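You operate a simulated robot arm through the tools that you are given. There is no shell and no other tool. Be economical: measure what you need, move in short steps, check, and stop when the job is done.

Carry out the task below with a simulated robot arm. There is one attempt and no reset: what you move stays moved.

TASK
Fit the blue bulb and the orange dome to the tester's base and light it.
Fine: twist the dome to its stop, then set the range printed on the bulb.

It is judged by the outcome, as a careful person would: the job done as asked, and still so three seconds after it is handed in. It fails if anything else is knocked over, pushed out of place, dropped, spilled or broken.

THE ROBOT
A 6-joint arm with a two-finger parallel gripper, fixed in place. Base frame: the origin is at the foot of the arm, x ahead of it, y to its left, z up; the work surface is at about z = 0.85. Lengths are in m, angles in degrees, forces in N, time in s.
With the tool pointing down near the work surface it reaches from about 0.26 to 0.68 m from the base axis. Its first joint turns from -66.0 to 66.0 degrees. Payload 2.9 kg.
Tool frame: the origin (TCP) lies between the finger pads and is the grasp point; the fingertips stand 0.03 m ahead of it; z points along the fingers, y is the line along which they close. The gripper opens to 0.11 m. The fingers are 0.02 m wide and 0.01 m thick; the gripper's body (0.048 by 0.112 m) begins 0.055 m behind the TCP.
Orientation is told as [roll, pitch, yaw] about the base's x, y, z axes, in that order, counted from this pose: with the fingers straight down and closing along the base's y, the tool's x points along the base's -x, its y along +y and its z along -z.

THE INTERFACE
- The arm moves only by the tool apply_moves. Its argument "rows" is one flat list of numbers, 6 for each row, row after row: the shift along the tool's x, y, z in mm, then the turn, a rotation vector about the tool's x, y, z in degrees. In form: [x, y, z, wx, wy, wz, x, y, z, wx, wy, wz, ...]. A call has 1 to 20 rows; each row is the pose to reach, as a shift and turn from the pose commanded when the call began, along the tool's axes at that moment. "hand" is the opening, from 0 (shut) to 1 (fully open), set as the call begins (left out, the last holds). A row lasts 0.2 s, in which the tool goes at most 0.05 m and 8.6 degrees; a call with a longer step from one row to the next is refused whole, and so is a gripper value outside its range. A pose out of reach is approached as far as the arm can. The call stops where the force on the tool passes 40 N (or 10 N more than at its start, if that is more) or the arm is blocked; 0.2 s more then pass. The fingers move at their own pace (about 0.108 m/s each) and stop on an object; they squeeze with about 30 N. The grip force told is the motor's: it shows also when the fingers shut on nothing. Time passes only in rows, and 0.2 s behind the last, so rows that repeat a pose let the fingers close. It gives the time, the measured TCP pose, the force on the tool (base axes), the opening and the grip force at its end, in the units of the frame above (readings bear some noise).
- Cameras (640 x 400 px; columns grow to the right, rows downward): "scene" is fixed at [0.0784, 0.4294, 1.399]; the picture's right is [-0.77, -0.64, 0.00], its down [-0.28, 0.34, -0.90] and it looks along [0.57, -0.69, -0.44] (base axes); focal length 318 px, centre (320, 200). "wrist" rides on the gripper at [-0.036, 0, -0.057] in the tool frame; the picture's right is [0.00, -1.00, 0.00], its down [0.97, 0.00, -0.24] and it looks along [0.24, 0.00, 0.97] (tool axes); focal length 218 px, centre (320, 200).
- capture(camera): a new picture of that camera. No time passes.
- locate(camera, pixels): there is no depth. For up to 12 entries [column, row, z] of the newest picture of that camera ("zoom" is the newest enlarged one), the place [x, y] in the base frame at which the ray of that pixel passes the height z, good to about 0.003 m. No time passes.
- enlarge(camera, box): a new picture of the part [left, top, right, bottom] of that camera's present view, enlarged. No time passes.
- finish_job(): hands the job in; it is judged then, once.

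Work in short steps. Measure before you move; look again where a grasp or a placing could have gone wrong, and mend it. You have 80 turns and 54 pictures in all, the two below and enlarged ones among them. Open the gripper and draw the arm clear of the work before you hand the job in, unless the task says otherwise; then end with one line.

The tools are called after "Call:" by a JSON object that holds its "op" and its "data". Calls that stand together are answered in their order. apply_moves: Moves the arm, as the interface text tells. Its arguments: {"type":"object","properties":{"rows":{"type":"array","items":{"type":"number"}},"hand":{"type":"number"}},"required":["rows"]} The other tools are called the same way: capture (camera) takes a picture; locate (camera, pixels) gives the place at which the rays of pixels pass given heights; enlarge (camera, box) takes an enlarged picture of a part of a camera's view; finish_job () hands the job in.

At the start:

```text
time: 0.0
eef_pos: [0.4196, -0.0287, 1.1532]
tcp_rot: [0.0, -0.2, 0.0]
ft_force: [-0.1, 0.1, 0.0]
gripper_width: 0.1097
grasp_force: 0.0
```

scene: 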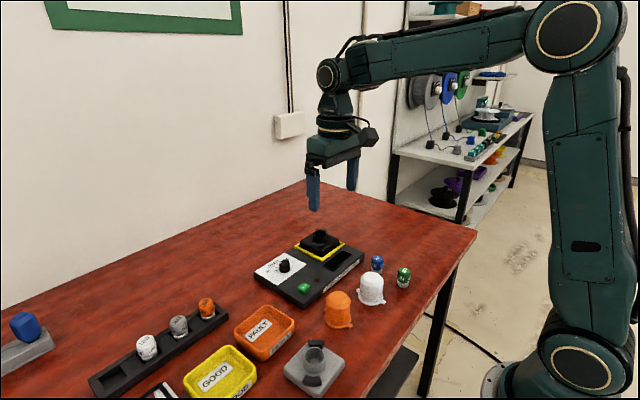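
wrist: 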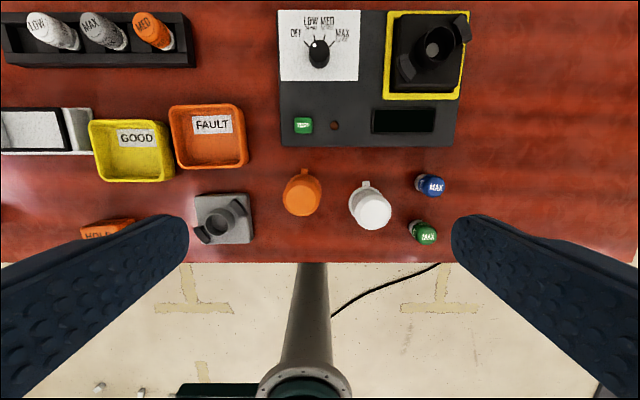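

The pictures show the tester with a socket (yellow rim), a rotary knob (OFF/LOW/MED/MAX), a blue bulb near wrist (430,185) and an orange dome near (302,193). I enlarge the details first.

Call:
{"op": "enlarge", "data": {"camera": "wrist", "box": [270, 0, 480, 131]}}

Call:
{"op": "enlarge", "data": {"camera": "wrist", "box": [270, 130, 480, 261]}}

Call:
{"op": "enlarge", "data": {"camera": "scene", "box": [240, 220, 430, 339]}}

```text
3.05 times, centred on (375, 66) of wrist
```

zoom: 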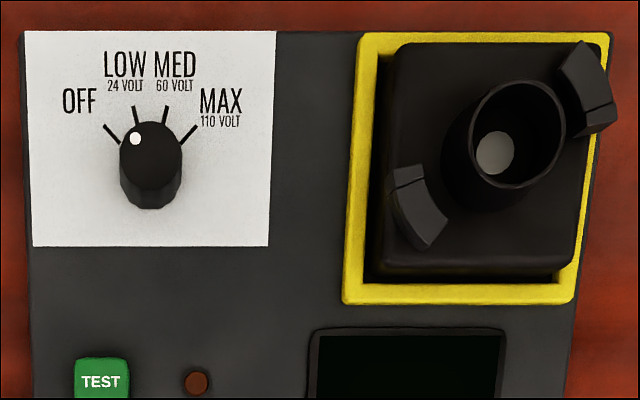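

```text
3.05 times, centred on (375, 196) of wrist
```

zoom: 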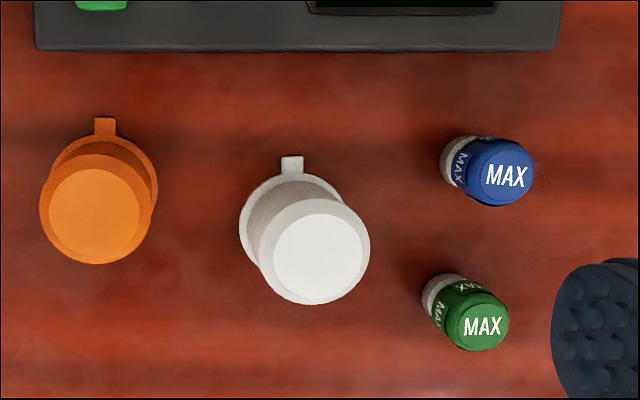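

```text
3.36 times, centred on (335, 280) of scene
```

zoom: 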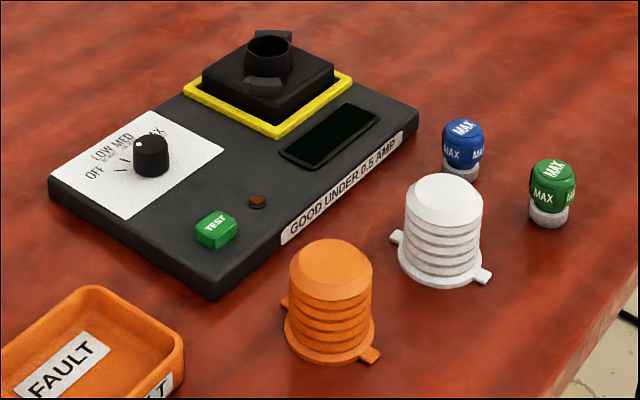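

I get positions from both cameras for the bulb, dome, socket and knob at candidate heights.

Call:
{"op": "locate", "data": {"camera": "wrist", "pixels": [[435.7, 188.4, 0.89], [435.7, 188.4, 0.9], [421, 185, 0.85], [301.2, 200.2, 0.91], [301.2, 200.2, 0.92], [304.2, 191, 0.855], [439.6, 41, 0.93], [439.6, 41, 0.92], [319.6, 28.5, 0.9], [319.6, 28.5, 0.91], [302, 125, 0.88], [304.5, 170, 0.855]]}}

Call:
{"op": "locate", "data": {"camera": "scene", "pixels": [[377.9, 257.5, 0.89], [377.9, 257.5, 0.9], [376.5, 273, 0.85], [339, 296, 0.91], [339, 296, 0.92], [338, 320, 0.855], [320, 234.5, 0.93], [320, 234.5, 0.92], [285, 263, 0.9], [285, 263, 0.91], [303, 288, 0.88]]}}

```text
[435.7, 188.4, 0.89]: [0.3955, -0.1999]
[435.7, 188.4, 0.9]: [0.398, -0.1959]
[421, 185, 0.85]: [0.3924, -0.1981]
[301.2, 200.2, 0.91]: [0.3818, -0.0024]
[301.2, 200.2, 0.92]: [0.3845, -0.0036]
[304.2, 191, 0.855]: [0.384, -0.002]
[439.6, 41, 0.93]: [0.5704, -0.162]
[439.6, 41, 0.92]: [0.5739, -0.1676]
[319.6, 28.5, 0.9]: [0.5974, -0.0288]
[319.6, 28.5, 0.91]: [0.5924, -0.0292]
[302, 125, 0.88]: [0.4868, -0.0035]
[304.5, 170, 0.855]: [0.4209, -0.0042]
```

```text
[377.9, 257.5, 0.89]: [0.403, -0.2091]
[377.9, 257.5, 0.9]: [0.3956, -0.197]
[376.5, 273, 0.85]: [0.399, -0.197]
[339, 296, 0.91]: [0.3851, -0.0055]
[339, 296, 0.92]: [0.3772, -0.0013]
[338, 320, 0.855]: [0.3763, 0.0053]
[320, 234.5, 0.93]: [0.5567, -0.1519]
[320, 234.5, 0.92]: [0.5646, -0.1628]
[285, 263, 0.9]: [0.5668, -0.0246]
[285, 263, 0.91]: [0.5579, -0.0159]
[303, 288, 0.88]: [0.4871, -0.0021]
```

Bulb ≈ (0.397,-0.197), top ≈0.90; dome ≈ (0.384,-0.003), top ≈0.915; socket ≈ (0.57,-0.165). I move above the socket for a close look.

Call:
{"op": "apply_moves", "data": {"rows": [-26, -23, 17, 0, 0, 0, -52, -46, 34, 0, 0, 0, -78, -69, 51, 0, 0, 0, -104, -92, 68, 0, 0, 0, -130, -115, 85, 0, 0, 0, -154, -137, 103, 0, 0, 0], "hand": 1}}

Call:
{"op": "capture", "data": {"camera": "wrist"}}

Call:
{"op": "enlarge", "data": {"camera": "scene", "box": [288, 222, 352, 262]}}

```text
time: 1.4
eef_pos: [0.5741, -0.1664, 1.0472]
tcp_rot: [-0.1, -0.1, 0.0]
ft_force: [0.0, -0.5, -0.1]
gripper_width: 0.1102
grasp_force: 0.0
```

```text
48 pictures are left
```

wrist: 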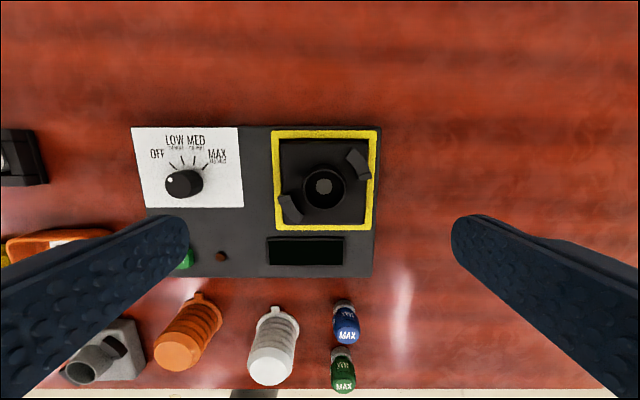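

```text
10.00 times, centred on (320, 242) of scene
```

zoom: 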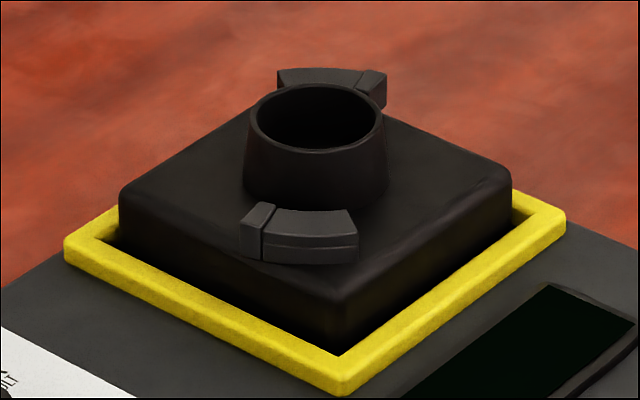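

Call:
{"op": "enlarge", "data": {"camera": "wrist", "box": [264, 125, 392, 205]}}

Call:
{"op": "enlarge", "data": {"camera": "wrist", "box": [264, 155, 392, 235]}}

Call:
{"op": "locate", "data": {"camera": "wrist", "pixels": [[323.5, 187, 0.91], [323.5, 187, 0.92], [185, 183, 0.89], [185, 183, 0.9]]}}

Call:
{"op": "locate", "data": {"camera": "scene", "pixels": [[319.5, 233.6, 0.91], [319.5, 233.6, 0.92], [319.5, 233.6, 0.9], [284.7, 262, 0.89], [284.7, 262, 0.9]]}}

```text
5.00 times, centred on (328, 165) of wrist
```

zoom: 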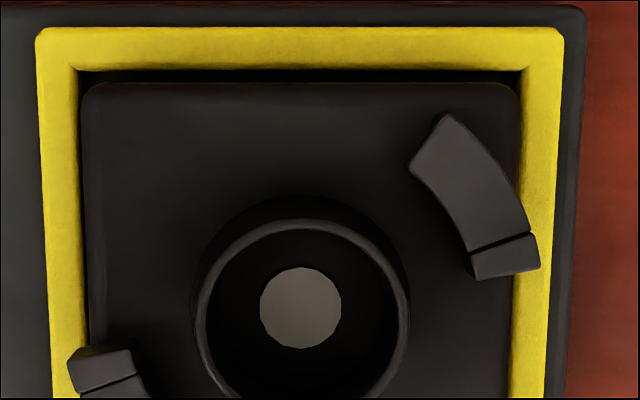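

```text
5.00 times, centred on (328, 195) of wrist
```

zoom: 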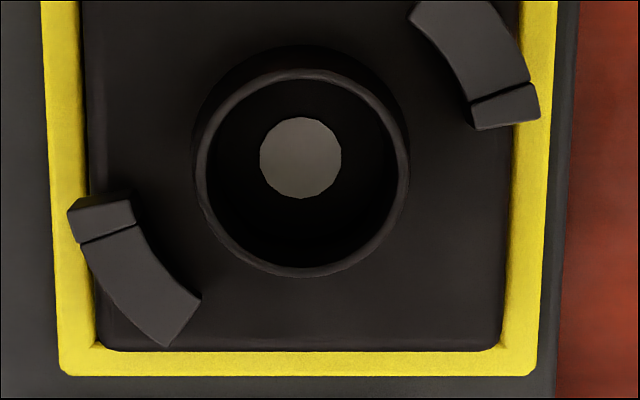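

```text
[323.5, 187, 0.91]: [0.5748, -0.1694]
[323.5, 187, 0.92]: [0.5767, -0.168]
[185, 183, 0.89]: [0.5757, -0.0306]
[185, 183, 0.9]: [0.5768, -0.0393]
```

```text
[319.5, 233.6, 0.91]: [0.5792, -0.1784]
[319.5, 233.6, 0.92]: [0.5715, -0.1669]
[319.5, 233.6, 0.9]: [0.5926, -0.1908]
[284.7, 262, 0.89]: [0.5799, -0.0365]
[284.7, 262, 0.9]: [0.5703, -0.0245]
```

The brackets' stops are at their clockwise ends, so the dome's tabs (already along ±x) drop in and twist clockwise. I refine the socket centre, then move above the bulb.

Call:
{"op": "locate", "data": {"camera": "zoom", "pixels": [[302, 172, 0.915], [302, 172, 0.92], [304, 165, 0.9], [304, 165, 0.905], [506, 110, 0.905], [102, 220, 0.905], [300, 158, 0.89], [300, 158, 0.88]]}}

Call:
{"op": "apply_moves", "data": {"rows": [36, -6, 7, 0, 0, 0, 72, -12, 14, 0, 0, 0, 108, -18, 21, 0, 0, 0, 144, -24, 28, 0, 0, 0, 178, -31, 37, 0, 0, 0, 178, -31, 37, 0, 0, 0]}}

Call:
{"op": "capture", "data": {"camera": "wrist"}}

```text
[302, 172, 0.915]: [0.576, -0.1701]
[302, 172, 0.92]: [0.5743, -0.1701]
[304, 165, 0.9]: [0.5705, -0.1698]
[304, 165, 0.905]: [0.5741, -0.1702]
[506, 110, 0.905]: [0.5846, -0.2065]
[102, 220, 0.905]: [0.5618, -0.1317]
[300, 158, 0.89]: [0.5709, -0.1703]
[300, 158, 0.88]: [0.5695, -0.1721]
```

```text
time: 2.8
eef_pos: [0.3956, -0.1973, 1.0121]
tcp_rot: [-0.1, -0.1, 0.0]
ft_force: [-0.6, 0.4, 0.3]
gripper_width: 0.1099
grasp_force: 0.0
```

```text
44 pictures are left
```

wrist: 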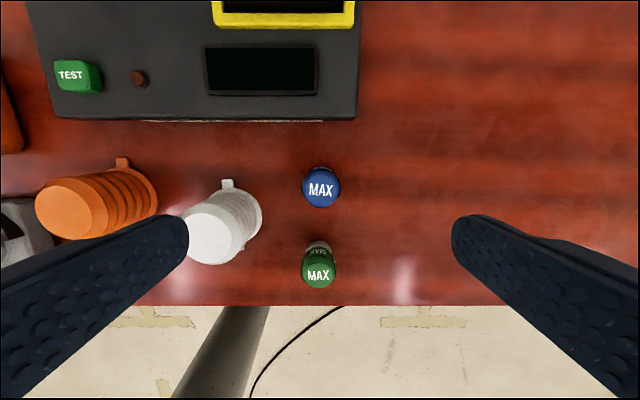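

The bulb appears at (321,188). I measure it and the white dome to plan finger clearance.

Call:
{"op": "locate", "data": {"camera": "wrist", "pixels": [[321, 189, 0.897], [321, 189, 0.9], [302, 189, 0.89], [341, 189, 0.89], [208, 238, 0.915], [262, 215, 0.855], [318, 271, 0.898]]}}

Call:
{"op": "enlarge", "data": {"camera": "wrist", "box": [281, 165, 361, 215]}}

```text
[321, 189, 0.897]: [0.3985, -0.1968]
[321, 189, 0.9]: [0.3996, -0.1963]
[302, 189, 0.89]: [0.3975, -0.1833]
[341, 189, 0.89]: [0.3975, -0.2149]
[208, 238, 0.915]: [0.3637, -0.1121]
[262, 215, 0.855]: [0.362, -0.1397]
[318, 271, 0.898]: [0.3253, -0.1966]
```

```text
8.00 times, centred on (321, 190) of wrist
```

zoom: 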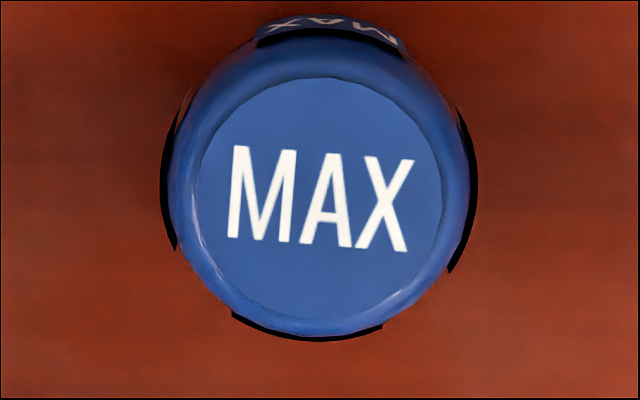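

Bulb centre ≈ (0.3975,-0.197). I half-open the hand (to keep clear of the white dome) and descend to z≈0.912.

Call:
{"op": "apply_moves", "data": {"rows": [-2, 0, 20, 0, 0, 0, -2, 0, 50, 0, 0, 0, -2, 0, 80, 0, 0, 0, -2, 0, 100, 0, 0, 0, -2, 0, 100, 0, 0, 0], "hand": 0.5}}

Call:
{"op": "enlarge", "data": {"camera": "scene", "box": [320, 230, 432, 300]}}

```text
time: 4.0
eef_pos: [0.398, -0.1975, 0.9129]
tcp_rot: [0.0, 0.0, 0.0]
ft_force: [-0.3, -0.1, -0.3]
gripper_width: 0.0552
grasp_force: 0.1
```

```text
5.71 times, centred on (376, 265) of scene
```

zoom: 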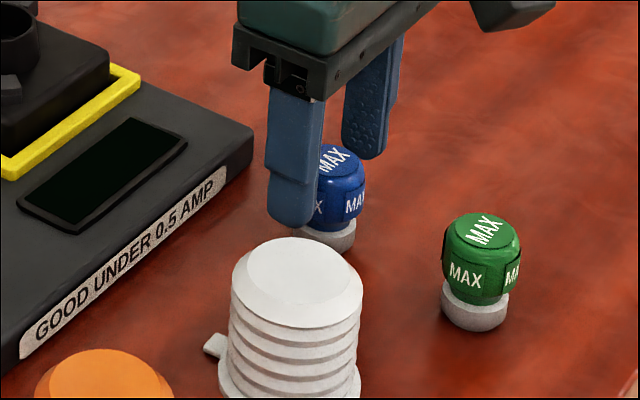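

The fingers straddle the bulb's blue part. I close and then lift in two calls.

Call:
{"op": "apply_moves", "data": {"rows": [0, 0, 0, 0, 0, 0, 0, 0, 0, 0, 0, 0, 0, 0, 0, 0, 0, 0], "hand": 0}}

Call:
{"op": "apply_moves", "data": {"rows": [0, 0, -20, 0, 0, 0, 0, 0, -60, 0, 0, 0, 0, 0, -100, 0, 0, 0, 0, 0, -100, 0, 0, 0]}}

Call:
{"op": "enlarge", "data": {"camera": "scene", "box": [320, 180, 432, 250]}}

```text
time: 4.8
eef_pos: [0.3971, -0.1985, 0.9121]
tcp_rot: [-0.1, -0.2, 0.0]
ft_force: [-0.5, -0.9, 1.1]
gripper_width: 0.03
grasp_force: 30.1
```

```text
time: 5.8
eef_pos: [0.3974, -0.1975, 1.0122]
tcp_rot: [0.0, 0.0, -0.1]
ft_force: [0.8, 0.5, -0.8]
gripper_width: 0.0299
grasp_force: 30.4
```

```text
5.71 times, centred on (376, 215) of scene
```

zoom: 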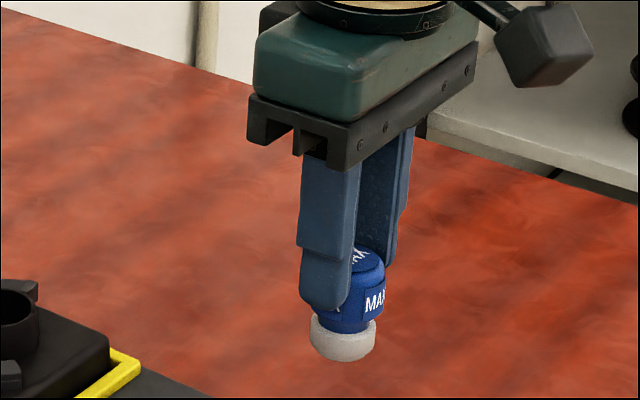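

The bulb is held with its base clear. I carry it over the socket centre (0.574,-0.170) at the present height.

Call:
{"op": "apply_moves", "data": {"rows": [-44, 7, 0, 0, 0, 0, -88, 14, 0, 0, 0, 0, -132, 21, 0, 0, 0, 0, -176, 27.5, 0, 0, 0, 0, -176, 27.5, 0, 0, 0, 0]}}

Call:
{"op": "enlarge", "data": {"camera": "scene", "box": [272, 192, 368, 252]}}

Call:
{"op": "capture", "data": {"camera": "wrist"}}

```text
time: 7.0
eef_pos: [0.575, -0.1689, 1.0122]
tcp_rot: [0.0, 0.1, -0.1]
ft_force: [0.2, -1.0, 0.4]
gripper_width: 0.0301
grasp_force: 29.4
```

```text
6.67 times, centred on (320, 222) of scene
```

zoom: 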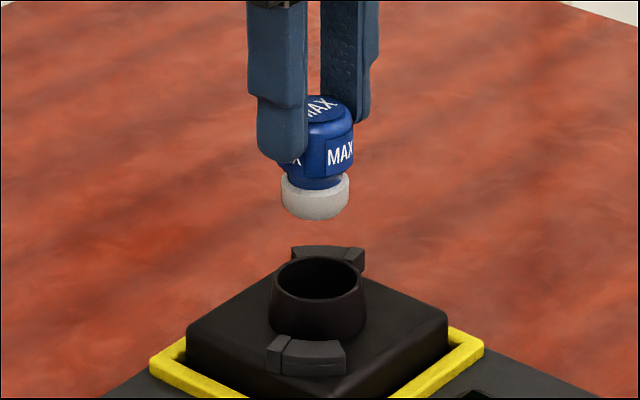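

```text
39 pictures are left
```

wrist: 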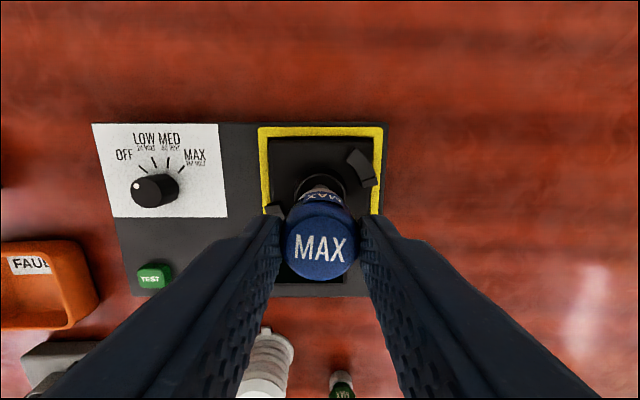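

In the scene view the bulb's base (col 315) and collar (col 318) are aligned within ~1 mm. I nudge by that and lower into the collar.

Call:
{"op": "apply_moves", "data": {"rows": [1, -0.8, 15, 0, 0, 0, 1, -0.8, 30, 0, 0, 0, 1, -0.8, 36, 0, 0, 0, 1, -0.8, 40, 0, 0, 0, 1, -0.8, 44, 0, 0, 0, 1, -0.8, 44, 0, 0, 0]}}

Call:
{"op": "enlarge", "data": {"camera": "scene", "box": [272, 200, 368, 260]}}

```text
time: 8.4
eef_pos: [0.5739, -0.1703, 0.9676]
tcp_rot: [0.0, 0.1, 0.0]
ft_force: [0.1, -1.3, 0.1]
gripper_width: 0.0299
grasp_force: 30.2
```

```text
6.67 times, centred on (320, 230) of scene
```

zoom: 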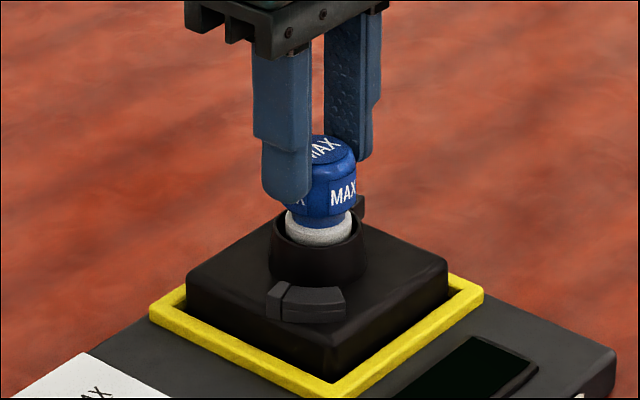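

The base has entered the collar with no force. I continue down in small steps until contact.

Call:
{"op": "apply_moves", "data": {"rows": [0, 0, 3, 0, 0, 0, 0, 0, 6, 0, 0, 0, 0, 0, 8, 0, 0, 0, 0, 0, 10, 0, 0, 0, 0, 0, 12, 0, 0, 0, 0, 0, 12, 0, 0, 0]}}

```text
time: 9.8
eef_pos: [0.574, -0.1705, 0.9592]
tcp_rot: [-0.1, -0.4, 0.1]
ft_force: [-5.6, -0.3, 27.3]
gripper_width: 0.0304
grasp_force: 29.9
```

Contact at z=0.959 with 27 N. I look at whether it is seated.

Call:
{"op": "enlarge", "data": {"camera": "scene", "box": [288, 212, 352, 252]}}

Call:
{"op": "capture", "data": {"camera": "wrist"}}

```text
10.00 times, centred on (320, 232) of scene
```

zoom: 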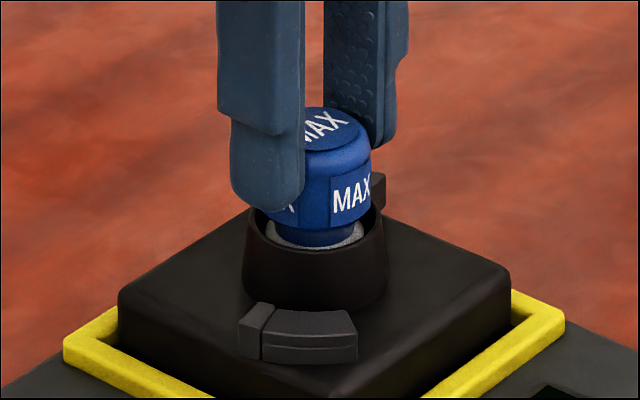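

```text
36 pictures are left
```

wrist: 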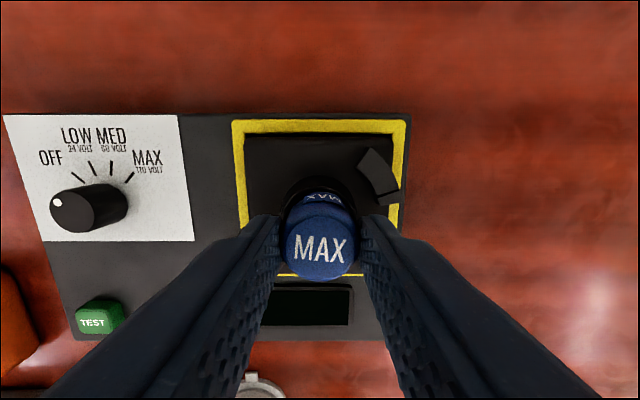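

The white base sits down in the collar with the bulb upright; I release and rise a bit, then check.

Call:
{"op": "apply_moves", "data": {"rows": [0, 0, 0, 0, 0, 0, 0, 0, 0, 0, 0, 0], "hand": 0.5}}

Call:
{"op": "apply_moves", "data": {"rows": [0, 0, -20, 0, 0, 0, 0, 0, -50, 0, 0, 0, 0, 0, -90, 0, 0, 0, 0, 0, -90, 0, 0, 0]}}

Call:
{"op": "enlarge", "data": {"camera": "scene", "box": [288, 212, 352, 252]}}

Call:
{"op": "enlarge", "data": {"camera": "wrist", "box": [264, 145, 392, 225]}}

```text
time: 10.4
eef_pos: [0.573, -0.1698, 0.9569]
tcp_rot: [0.0, 0.0, 0.0]
ft_force: [-0.3, 0.2, -0.3]
gripper_width: 0.055
grasp_force: 0.1
```

```text
time: 11.4
eef_pos: [0.5732, -0.1706, 1.0467]
tcp_rot: [0.0, -0.1, -0.1]
ft_force: [-0.4, -0.2, -0.1]
gripper_width: 0.0551
grasp_force: 0.0
```

```text
10.00 times, centred on (320, 232) of scene
```

zoom: 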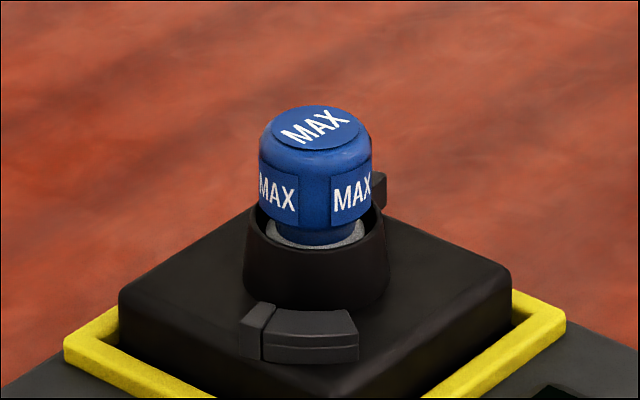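

```text
5.00 times, centred on (328, 185) of wrist
```

zoom: 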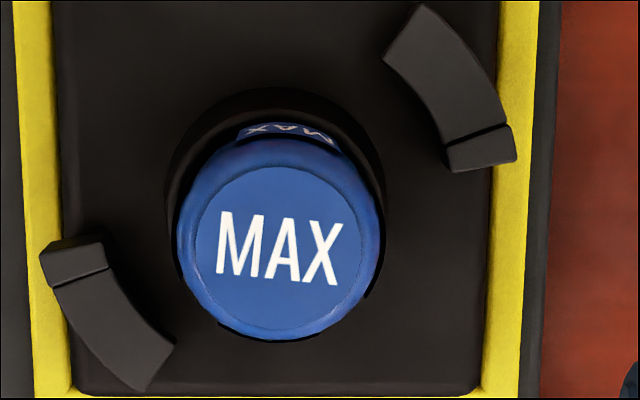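

The bulb stands upright, seated. Now I move above the orange dome.

Call:
{"op": "apply_moves", "data": {"rows": [31, 28, 0, 0, 0, 0, 62, 56, 0, 0, 0, 0, 93, 84, 0, 0, 0, 0, 124, 112, 0, 0, 0, 0, 155, 140, 0, 0, 0, 0, 189, 167, 12, 0, 0, 0, 189, 167, 12, 0, 0, 0], "hand": 1}}

Call:
{"op": "capture", "data": {"camera": "wrist"}}

Call:
{"op": "enlarge", "data": {"camera": "wrist", "box": [256, 140, 384, 220]}}

```text
time: 13.0
eef_pos: [0.3821, -0.0025, 1.0342]
tcp_rot: [0.0, -0.1, 0.0]
ft_force: [0.4, 0.2, 0.1]
gripper_width: 0.11
grasp_force: 0.0
```

```text
33 pictures are left
```

wrist: 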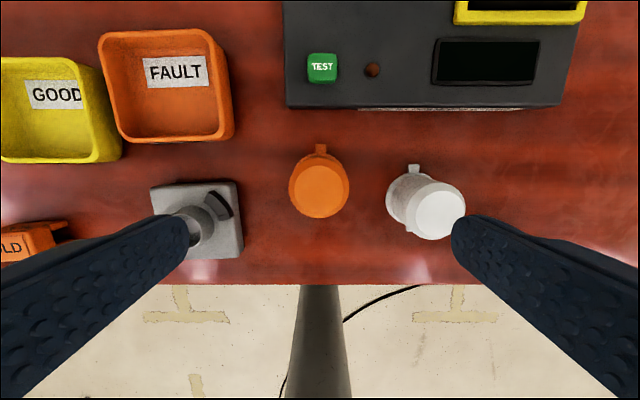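

```text
5.00 times, centred on (320, 180) of wrist
```

zoom: 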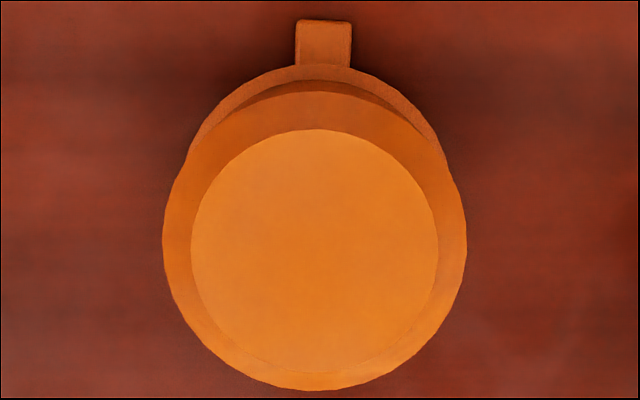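

I measure the dome's centre and tab direction from this zoom, and nearby clearances.

Call:
{"op": "locate", "data": {"camera": "zoom", "pixels": [[314, 252, 0.915], [314, 252, 0.92], [314, 238, 0.905], [163, 238, 0.9], [467, 238, 0.9], [324, 45, 0.855]]}}

Call:
{"op": "locate", "data": {"camera": "wrist", "pixels": [[243, 220, 0.86], [200, 225, 0.9], [390, 205, 0.855], [412, 190, 0.855], [323, 150, 0.855]]}}

Call:
{"op": "enlarge", "data": {"camera": "scene", "box": [290, 280, 386, 340]}}

```text
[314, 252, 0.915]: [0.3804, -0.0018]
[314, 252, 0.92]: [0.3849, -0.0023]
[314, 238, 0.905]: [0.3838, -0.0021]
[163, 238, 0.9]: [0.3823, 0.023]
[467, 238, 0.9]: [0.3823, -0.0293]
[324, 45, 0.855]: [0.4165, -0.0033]
```

```text
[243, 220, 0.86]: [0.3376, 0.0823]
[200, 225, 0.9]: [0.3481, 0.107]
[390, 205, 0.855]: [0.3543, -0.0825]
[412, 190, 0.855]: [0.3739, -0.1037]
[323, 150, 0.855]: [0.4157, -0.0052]
```

```text
6.67 times, centred on (338, 310) of scene
```

zoom: 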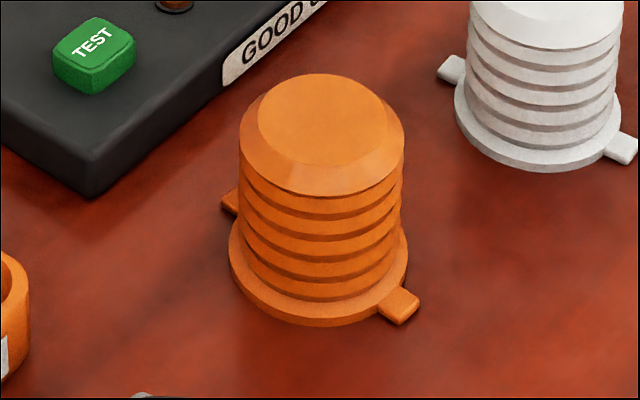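

Dome centre ≈ (0.383,-0.002), body ≈50 mm wide, tabs along x. I descend to z≈0.905.

Call:
{"op": "apply_moves", "data": {"rows": [-1, 0, 40, 0, 0, 0, -1, 0, 80, 0, 0, 0, -1, 0, 110, 0, 0, 0, -1, 0, 129, 0, 0, 0, -1, 0, 129, 0, 0, 0], "hand": 0.8}}

Call:
{"op": "apply_moves", "data": {"rows": [0, 0, 0, 0, 0, 0, 0, 0, 0, 0, 0, 0, 0, 0, 0, 0, 0, 0], "hand": 0}}

Call:
{"op": "apply_moves", "data": {"rows": [0, 0, -20, 0, 0, 0, 0, 0, -60, 0, 0, 0, 0, 0, -100, 0, 0, 0, 0, 0, -140, 0, 0, 0, 0, 0, -140, 0, 0, 0]}}

Call:
{"op": "enlarge", "data": {"camera": "scene", "box": [274, 200, 402, 280]}}

```text
time: 14.2
eef_pos: [0.385, -0.0012, 0.9062]
tcp_rot: [0.1, -0.1, 0.0]
ft_force: [0.0, 0.2, -0.3]
gripper_width: 0.088
grasp_force: 0.0
```

```text
time: 15.0
eef_pos: [0.3848, -0.0011, 0.9052]
tcp_rot: [-0.1, -0.1, 0.1]
ft_force: [-0.1, -0.1, -0.7]
gripper_width: 0.0522
grasp_force: 30.1
```

```text
time: 16.2
eef_pos: [0.3862, -0.0033, 1.0469]
tcp_rot: [0.0, -0.1, 0.0]
ft_force: [-0.8, 0.3, -0.6]
gripper_width: 0.0522
grasp_force: 29.8
```

```text
5.00 times, centred on (338, 240) of scene
```

zoom: 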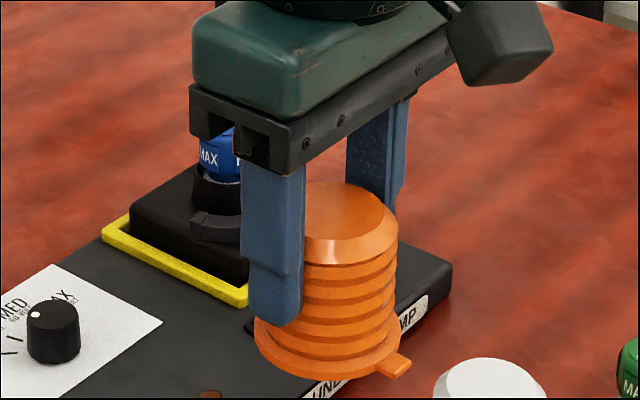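

The dome is held level, tabs along x. I carry it above the socket at this height (bottom ≈0.99, above the bulb's 0.95).

Call:
{"op": "apply_moves", "data": {"rows": [-32, -28, 0, 0, 0, 0, -64, -56, 0, 0, 0, 0, -96, -84, 0, 0, 0, 0, -128, -112, 0, 0, 0, 0, -160, -140, 0, 0, 0, 0, -190, -168, 0, 0, 0, 0, -190, -168, 0, 0, 0, 0]}}

Call:
{"op": "enlarge", "data": {"camera": "scene", "box": [264, 182, 376, 252]}}

Call:
{"op": "capture", "data": {"camera": "wrist"}}

```text
time: 17.8
eef_pos: [0.5752, -0.1724, 1.0467]
tcp_rot: [-0.1, -0.1, 0.0]
ft_force: [0.0, 0.4, 0.3]
gripper_width: 0.0522
grasp_force: 29.6
```

```text
5.71 times, centred on (320, 217) of scene
```

zoom: 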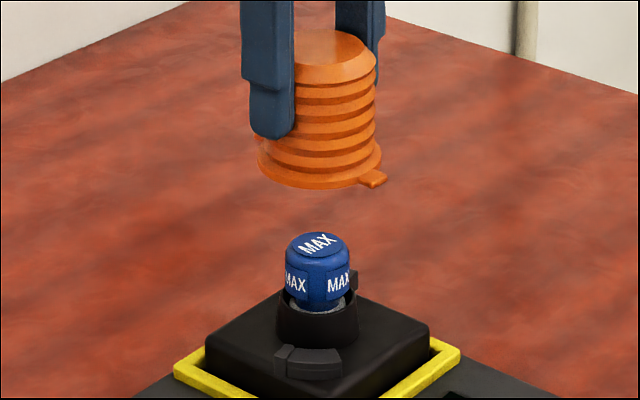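

```text
28 pictures are left
```

wrist: 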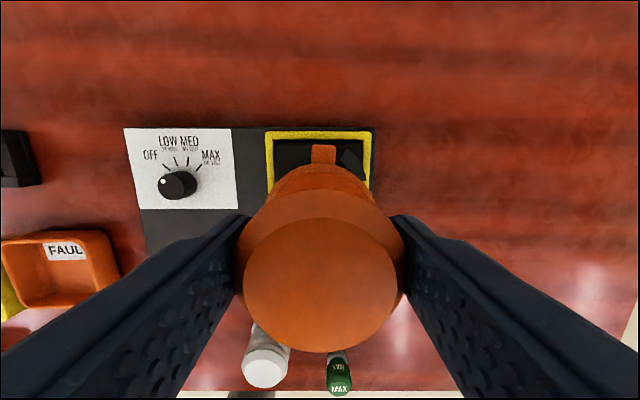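

Alignment in the scene (flange centre col 320, collar col 317) and pose both indicate y is ~2 mm too negative. I correct and descend 70 mm.

Call:
{"op": "apply_moves", "data": {"rows": [0, 2, 0, 0, 0, 0, 0, 2, 20, 0, 0, 0, 0, 2, 40, 0, 0, 0, 0, 2, 55, 0, 0, 0, 0, 2, 70, 0, 0, 0, 0, 2, 70, 0, 0, 0]}}

Call:
{"op": "enlarge", "data": {"camera": "scene", "box": [280, 205, 360, 255]}}

Call:
{"op": "enlarge", "data": {"camera": "wrist", "box": [220, 90, 420, 215]}}

```text
time: 19.2
eef_pos: [0.5748, -0.1679, 0.9742]
tcp_rot: [0.0, 0.0, -0.1]
ft_force: [-0.1, -0.4, -0.5]
gripper_width: 0.0521
grasp_force: 30.8
```

```text
8.00 times, centred on (320, 230) of scene
```

zoom: 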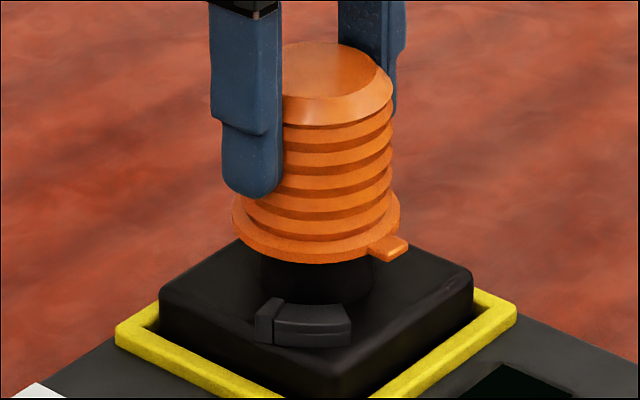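

```text
3.20 times, centred on (320, 152) of wrist
```

zoom: 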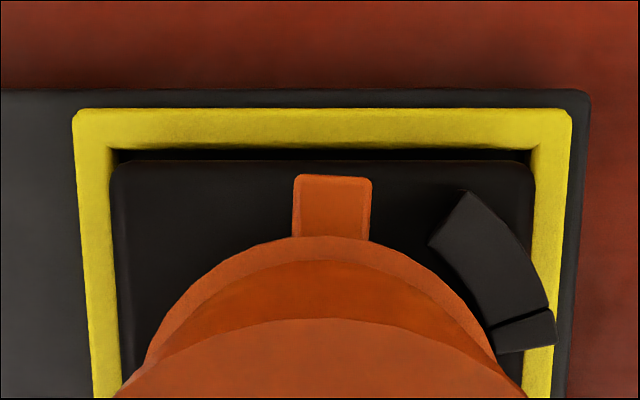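

The flange is at rim level, centred, tab well clear of the bracket. I go on down in small steps to contact.

Call:
{"op": "apply_moves", "data": {"rows": [0, 0, 5, 0, 0, 0, 0, 0, 10, 0, 0, 0, 0, 0, 14, 0, 0, 0, 0, 0, 17, 0, 0, 0, 0, 0, 20, 0, 0, 0, 0, 0, 23, 0, 0, 0, 0, 0, 26, 0, 0, 0]}}

Call:
{"op": "enlarge", "data": {"camera": "scene", "box": [280, 205, 360, 255]}}

```text
time: 20.8
eef_pos: [0.575, -0.1697, 0.9515]
tcp_rot: [0.0, 0.0, 0.0]
ft_force: [-1.9, 1.4, 6.5]
gripper_width: 0.0523
grasp_force: 30.0
```

```text
8.00 times, centred on (320, 230) of scene
```

zoom: 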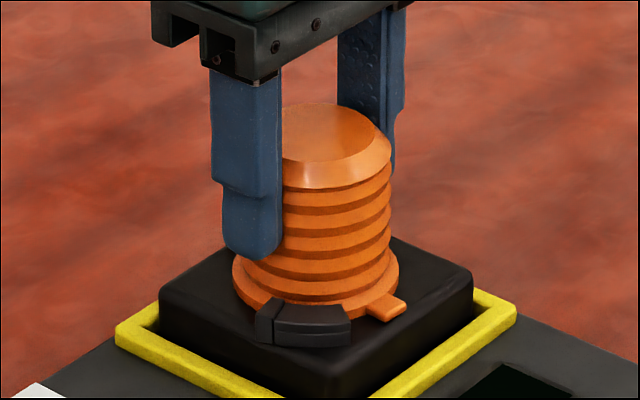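

Seated with light contact (6.5 N), tab clear of the bracket. I relieve the press slightly and twist clockwise (+ about tool z) by 40° first.

Call:
{"op": "apply_moves", "data": {"rows": [0, 0, -1, 0, 0, 6, 0, 0, -1, 0, 0, 13, 0, 0, -1, 0, 0, 20, 0, 0, -1, 0, 0, 27, 0, 0, -1, 0, 0, 34, 0, 0, -1, 0, 0, 40, 0, 0, -1, 0, 0, 40]}}

Call:
{"op": "enlarge", "data": {"camera": "scene", "box": [280, 205, 360, 255]}}

```text
time: 22.4
eef_pos: [0.5746, -0.1692, 0.9508]
tcp_rot: [0.1, -0.1, -40.1]
ft_force: [1.0, 0.6, 2.0]
gripper_width: 0.0521
grasp_force: 30.0
```

```text
8.00 times, centred on (320, 230) of scene
```

zoom: 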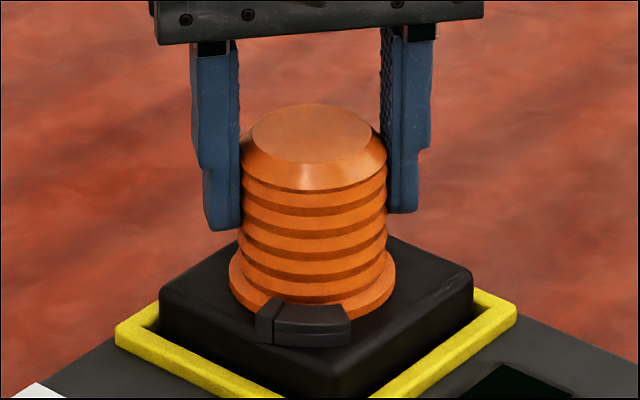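

The tab is now under the bracket. I continue the twist in small steps to feel the stop.

Call:
{"op": "apply_moves", "data": {"rows": [0, 0, 0, 0, 0, 4, 0, 0, 0, 0, 0, 8, 0, 0, 0, 0, 0, 12, 0, 0, 0, 0, 0, 16, 0, 0, 0, 0, 0, 20, 0, 0, 0, 0, 0, 24, 0, 0, 0, 0, 0, 28, 0, 0, 0, 0, 0, 28]}}

Call:
{"op": "enlarge", "data": {"camera": "scene", "box": [280, 205, 360, 255]}}

Call:
{"op": "capture", "data": {"camera": "wrist"}}

```text
time: 24.2
eef_pos: [0.5752, -0.1685, 0.9516]
tcp_rot: [0.1, 0.0, -68.1]
ft_force: [-5.4, -4.6, 4.5]
gripper_width: 0.052
grasp_force: 30.3
```

```text
8.00 times, centred on (320, 230) of scene
```

zoom: 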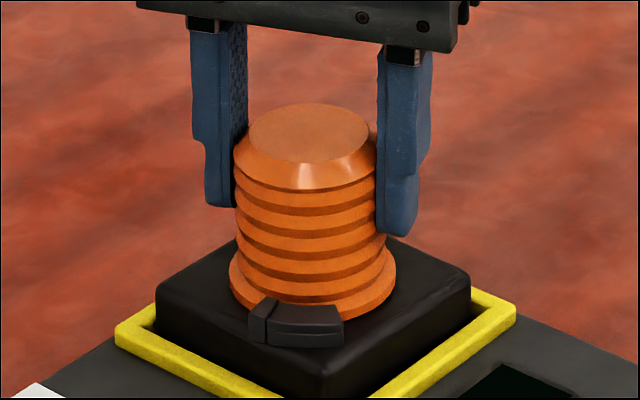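

```text
22 pictures are left
```

wrist: 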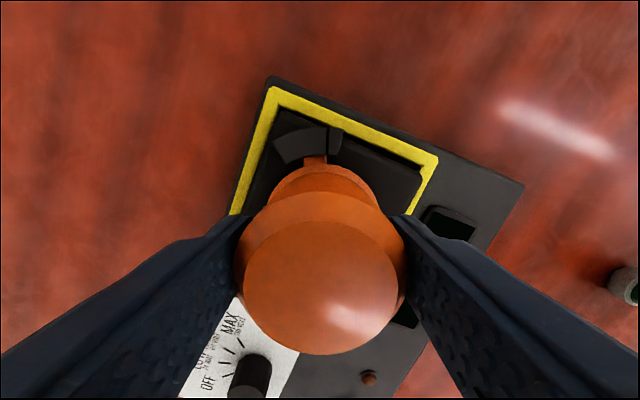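

The block seems to have turned minutely with the dome, suggesting the stop is reached. I enlarge the wrist view to check the tab against the stop.

Call:
{"op": "enlarge", "data": {"camera": "wrist", "box": [216, 70, 456, 220]}}

```text
2.67 times, centred on (336, 145) of wrist
```

zoom: 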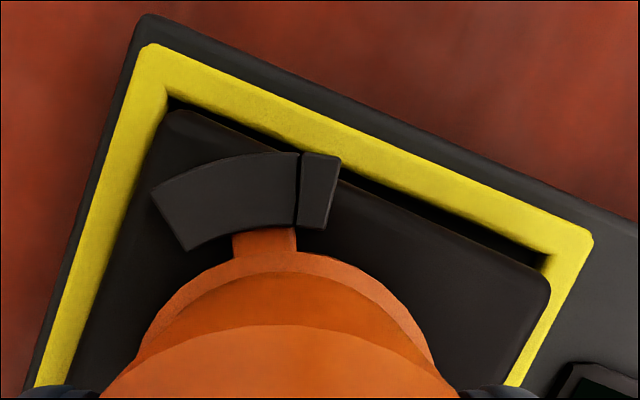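

The tab is flush against the stop. I release and rise.

Call:
{"op": "apply_moves", "data": {"rows": [0, 0, 0, 0, 0, 0, 0, 0, 0, 0, 0, 0], "hand": 0.8}}

Call:
{"op": "apply_moves", "data": {"rows": [0, 0, -20, 0, 0, 0, 0, 0, -50, 0, 0, 0, 0, 0, -80, 0, 0, 0, 0, 0, -110, 0, 0, 0, 0, 0, -110, 0, 0, 0]}}

Call:
{"op": "enlarge", "data": {"camera": "scene", "box": [240, 205, 368, 285]}}

Call:
{"op": "enlarge", "data": {"camera": "wrist", "box": [200, 110, 440, 260]}}

```text
time: 24.8
eef_pos: [0.5757, -0.1698, 0.9504]
tcp_rot: [0.0, 0.1, -68.0]
ft_force: [0.0, -0.5, -0.1]
gripper_width: 0.0879
grasp_force: 0.1
```

```text
time: 26.0
eef_pos: [0.575, -0.1703, 1.0615]
tcp_rot: [0.1, 0.1, -68.0]
ft_force: [0.5, 0.1, -0.4]
gripper_width: 0.0878
grasp_force: 0.0
```

```text
5.00 times, centred on (304, 245) of scene
```

zoom: 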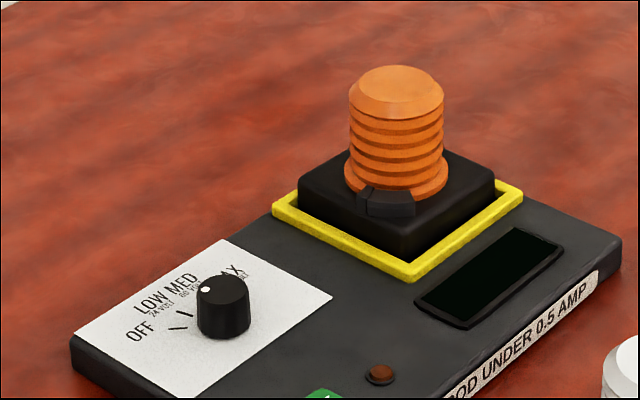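

```text
2.67 times, centred on (320, 185) of wrist
```

zoom: 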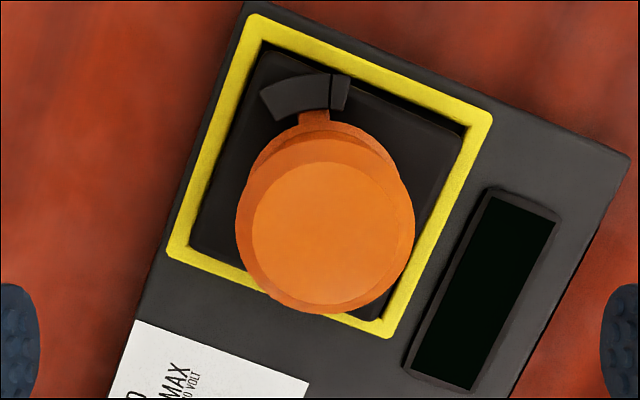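

Dome is locked and stable. Next I move above the knob (~(0.576,-0.033)), unwinding the yaw back to 0, and look.

Call:
{"op": "apply_moves", "data": {"rows": [14, 6, 0, 0, 0, -7.5, 28, 12, 0, 0, 0, -15, 42, 18, 0, 0, 0, -22.5, 56, 24, 0, 0, 0, -30, 70, 30, 0, 0, 0, -38, 84, 36, 0, 0, 0, -46, 98, 42, 0, 0, 0, -54, 112, 48, 0, 0, 0, -61, 126.5, 52, 0, 0, 0, -68, 126.5, 52, 0, 0, 0, -68]}}

Call:
{"op": "enlarge", "data": {"camera": "wrist", "box": [256, 140, 384, 220]}}

Call:
{"op": "enlarge", "data": {"camera": "scene", "box": [252, 240, 316, 280]}}

```text
time: 28.2
eef_pos: [0.5764, -0.0314, 1.061]
tcp_rot: [0.0, -0.1, 0.1]
ft_force: [0.7, -0.9, 0.1]
gripper_width: 0.0878
grasp_force: 0.1
```

```text
5.00 times, centred on (320, 180) of wrist
```

zoom: 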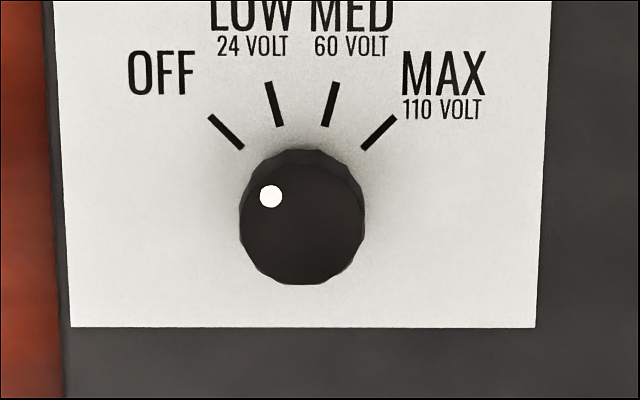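

```text
10.00 times, centred on (284, 260) of scene
```

zoom: 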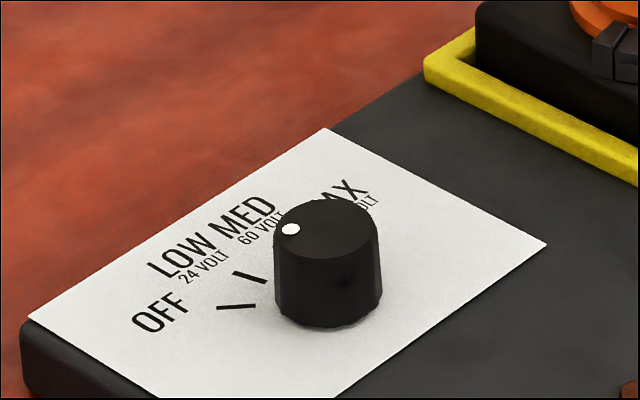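

Dot is at OFF (about 45–49° left); MAX is ~90° clockwise of it. I measure the knob centre precisely.

Call:
{"op": "locate", "data": {"camera": "zoom", "pixels": [[326, 228, 0.895], [326, 228, 0.9], [326, 228, 0.89], [330, 320, 0.872]]}}

Call:
{"op": "capture", "data": {"camera": "wrist"}}

Call:
{"op": "locate", "data": {"camera": "wrist", "pixels": [[316.4, 184.8, 0.89], [316.4, 184.8, 0.895], [316.4, 184.8, 0.9]]}}

```text
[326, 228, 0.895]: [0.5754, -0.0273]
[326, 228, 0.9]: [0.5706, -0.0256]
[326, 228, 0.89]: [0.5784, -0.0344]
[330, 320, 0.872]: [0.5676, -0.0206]
```

```text
16 pictures are left
```

wrist: 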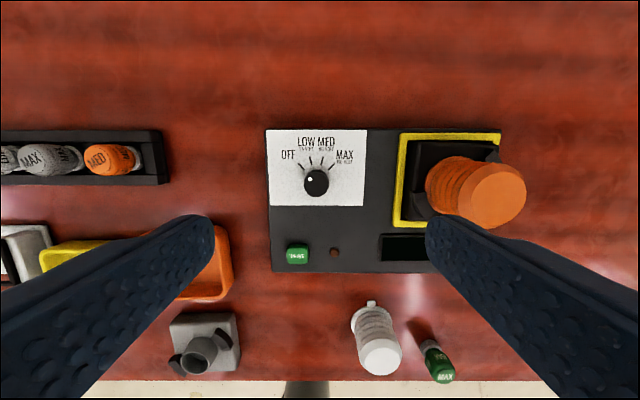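

```text
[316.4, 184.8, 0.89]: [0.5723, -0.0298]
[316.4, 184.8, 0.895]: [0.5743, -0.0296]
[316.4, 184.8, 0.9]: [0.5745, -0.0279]
```

Knob centre ≈ (0.575,-0.0295), top ≈0.895. I turn the hand 45° counter-clockwise first, part-close it, and descend to just above the knob.

Call:
{"op": "apply_moves", "data": {"rows": [1, 2, 15, 0, 0, -8, 1, 2, 30, 0, 0, -16, 1, 2, 50, 0, 0, -24, 1, 2, 70, 0, 0, -32, 1, 2, 90, 0, 0, -40, 1, 2, 110, 0, 0, -45, 1, 2, 110, 0, 0, -45], "hand": 0.5}}

Call:
{"op": "enlarge", "data": {"camera": "scene", "box": [236, 220, 332, 280]}}

```text
time: 29.8
eef_pos: [0.5758, -0.0297, 0.9503]
tcp_rot: [-0.2, -0.1, 45.1]
ft_force: [0.0, 0.8, 0.1]
gripper_width: 0.0548
grasp_force: 0.0
```

```text
6.67 times, centred on (284, 250) of scene
```

zoom: 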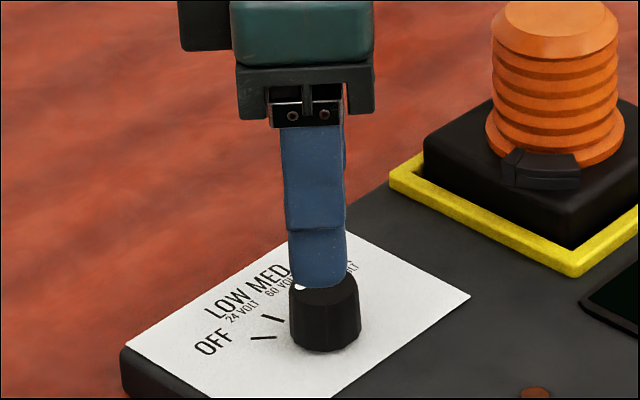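

The hand is over the knob with maybe 1–2 mm offset along its own x. I nudge 1.5 mm and descend 40 mm, with force watch.

Call:
{"op": "apply_moves", "data": {"rows": [1.5, 0, 10, 0, 0, 0, 1.5, 0, 20, 0, 0, 0, 1.5, 0, 30, 0, 0, 0, 1.5, 0, 36, 0, 0, 0, 1.5, 0, 40, 0, 0, 0, 1.5, 0, 40, 0, 0, 0]}}

Call:
{"op": "enlarge", "data": {"camera": "scene", "box": [236, 230, 332, 290]}}

Call:
{"op": "enlarge", "data": {"camera": "wrist", "box": [224, 160, 416, 280]}}

```text
time: 31.2
eef_pos: [0.5729, -0.0321, 0.91]
tcp_rot: [-0.1, -0.1, 45.0]
ft_force: [0.6, 0.6, 0.2]
gripper_width: 0.0551
grasp_force: 0.1
```

```text
6.67 times, centred on (284, 260) of scene
```

zoom: 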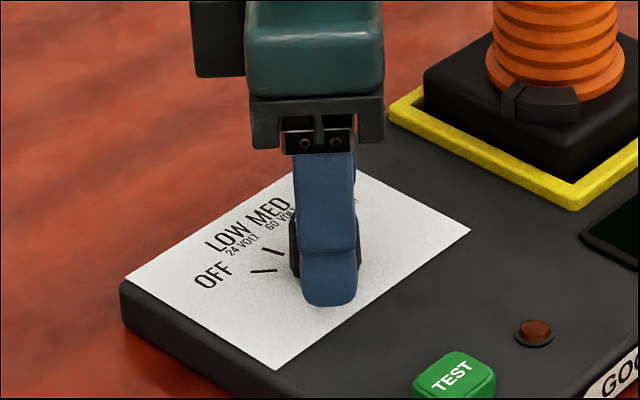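

```text
3.33 times, centred on (320, 220) of wrist
```

zoom: 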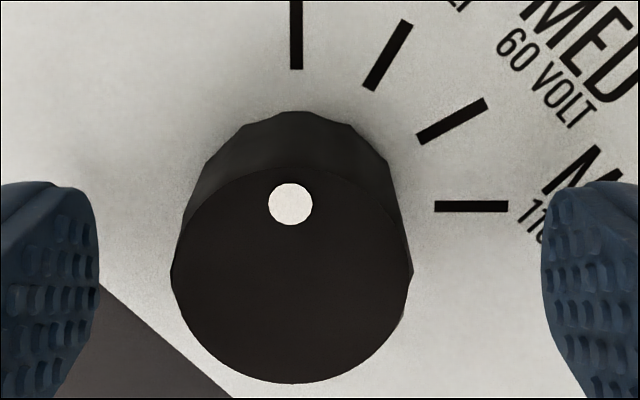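

The wrist view shows the dot right at OFF, and the knob centre offset: ~3 mm along +tool y, ~2 mm along −tool x. I recentre and close.

Call:
{"op": "apply_moves", "data": {"rows": [-2.2, 3, 0, 0, 0, 0, -2.2, 3, 0, 0, 0, 0]}}

Call:
{"op": "apply_moves", "data": {"rows": [0, 0, 0, 0, 0, 0, 0, 0, 0, 0, 0, 0, 0, 0, 0, 0, 0, 0], "hand": 0}}

Call:
{"op": "enlarge", "data": {"camera": "wrist", "box": [224, 160, 416, 280]}}

```text
time: 31.8
eef_pos: [0.5729, -0.0276, 0.91]
tcp_rot: [0.1, 0.0, 45.0]
ft_force: [0.0, 0.3, 0.5]
gripper_width: 0.0552
grasp_force: 0.1
```

```text
time: 32.6
eef_pos: [0.5732, -0.0283, 0.9097]
tcp_rot: [0.0, -0.1, 45.0]
ft_force: [0.0, 0.3, -0.1]
gripper_width: 0.0267
grasp_force: 44.8
```

```text
3.33 times, centred on (320, 220) of wrist
```

zoom: 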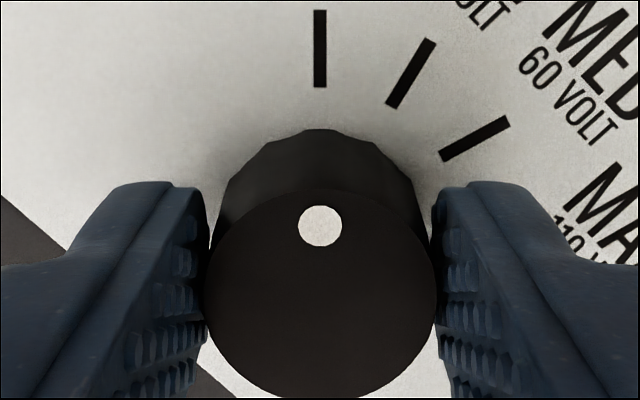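

Knob gripped, centred, almost no side force. I turn 90° clockwise in 7.5° steps.

Call:
{"op": "apply_moves", "data": {"rows": [0, 0, 0, 0, 0, 7.5, 0, 0, 0, 0, 0, 15, 0, 0, 0, 0, 0, 22.5, 0, 0, 0, 0, 0, 30, 0, 0, 0, 0, 0, 37.5, 0, 0, 0, 0, 0, 45, 0, 0, 0, 0, 0, 52.5, 0, 0, 0, 0, 0, 60, 0, 0, 0, 0, 0, 67.5, 0, 0, 0, 0, 0, 75, 0, 0, 0, 0, 0, 82.5, 0, 0, 0, 0, 0, 90, 0, 0, 0, 0, 0, 90]}}

Call:
{"op": "enlarge", "data": {"camera": "wrist", "box": [224, 140, 416, 260]}}

Call:
{"op": "capture", "data": {"camera": "scene"}}

```text
time: 35.4
eef_pos: [0.572, -0.0286, 0.9103]
tcp_rot: [0.1, 0.0, -45.1]
ft_force: [-3.3, -1.1, 0.9]
gripper_width: 0.027
grasp_force: 44.7
```

```text
3.33 times, centred on (320, 200) of wrist
```

zoom: 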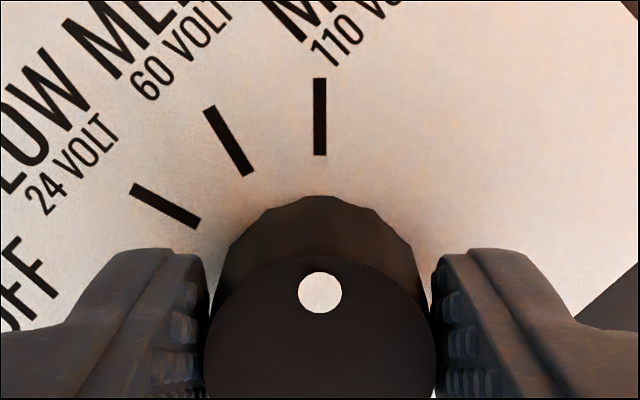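

```text
10 pictures are left
```

scene: 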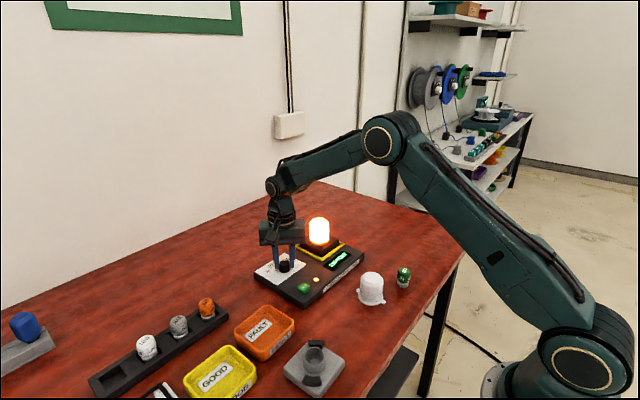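

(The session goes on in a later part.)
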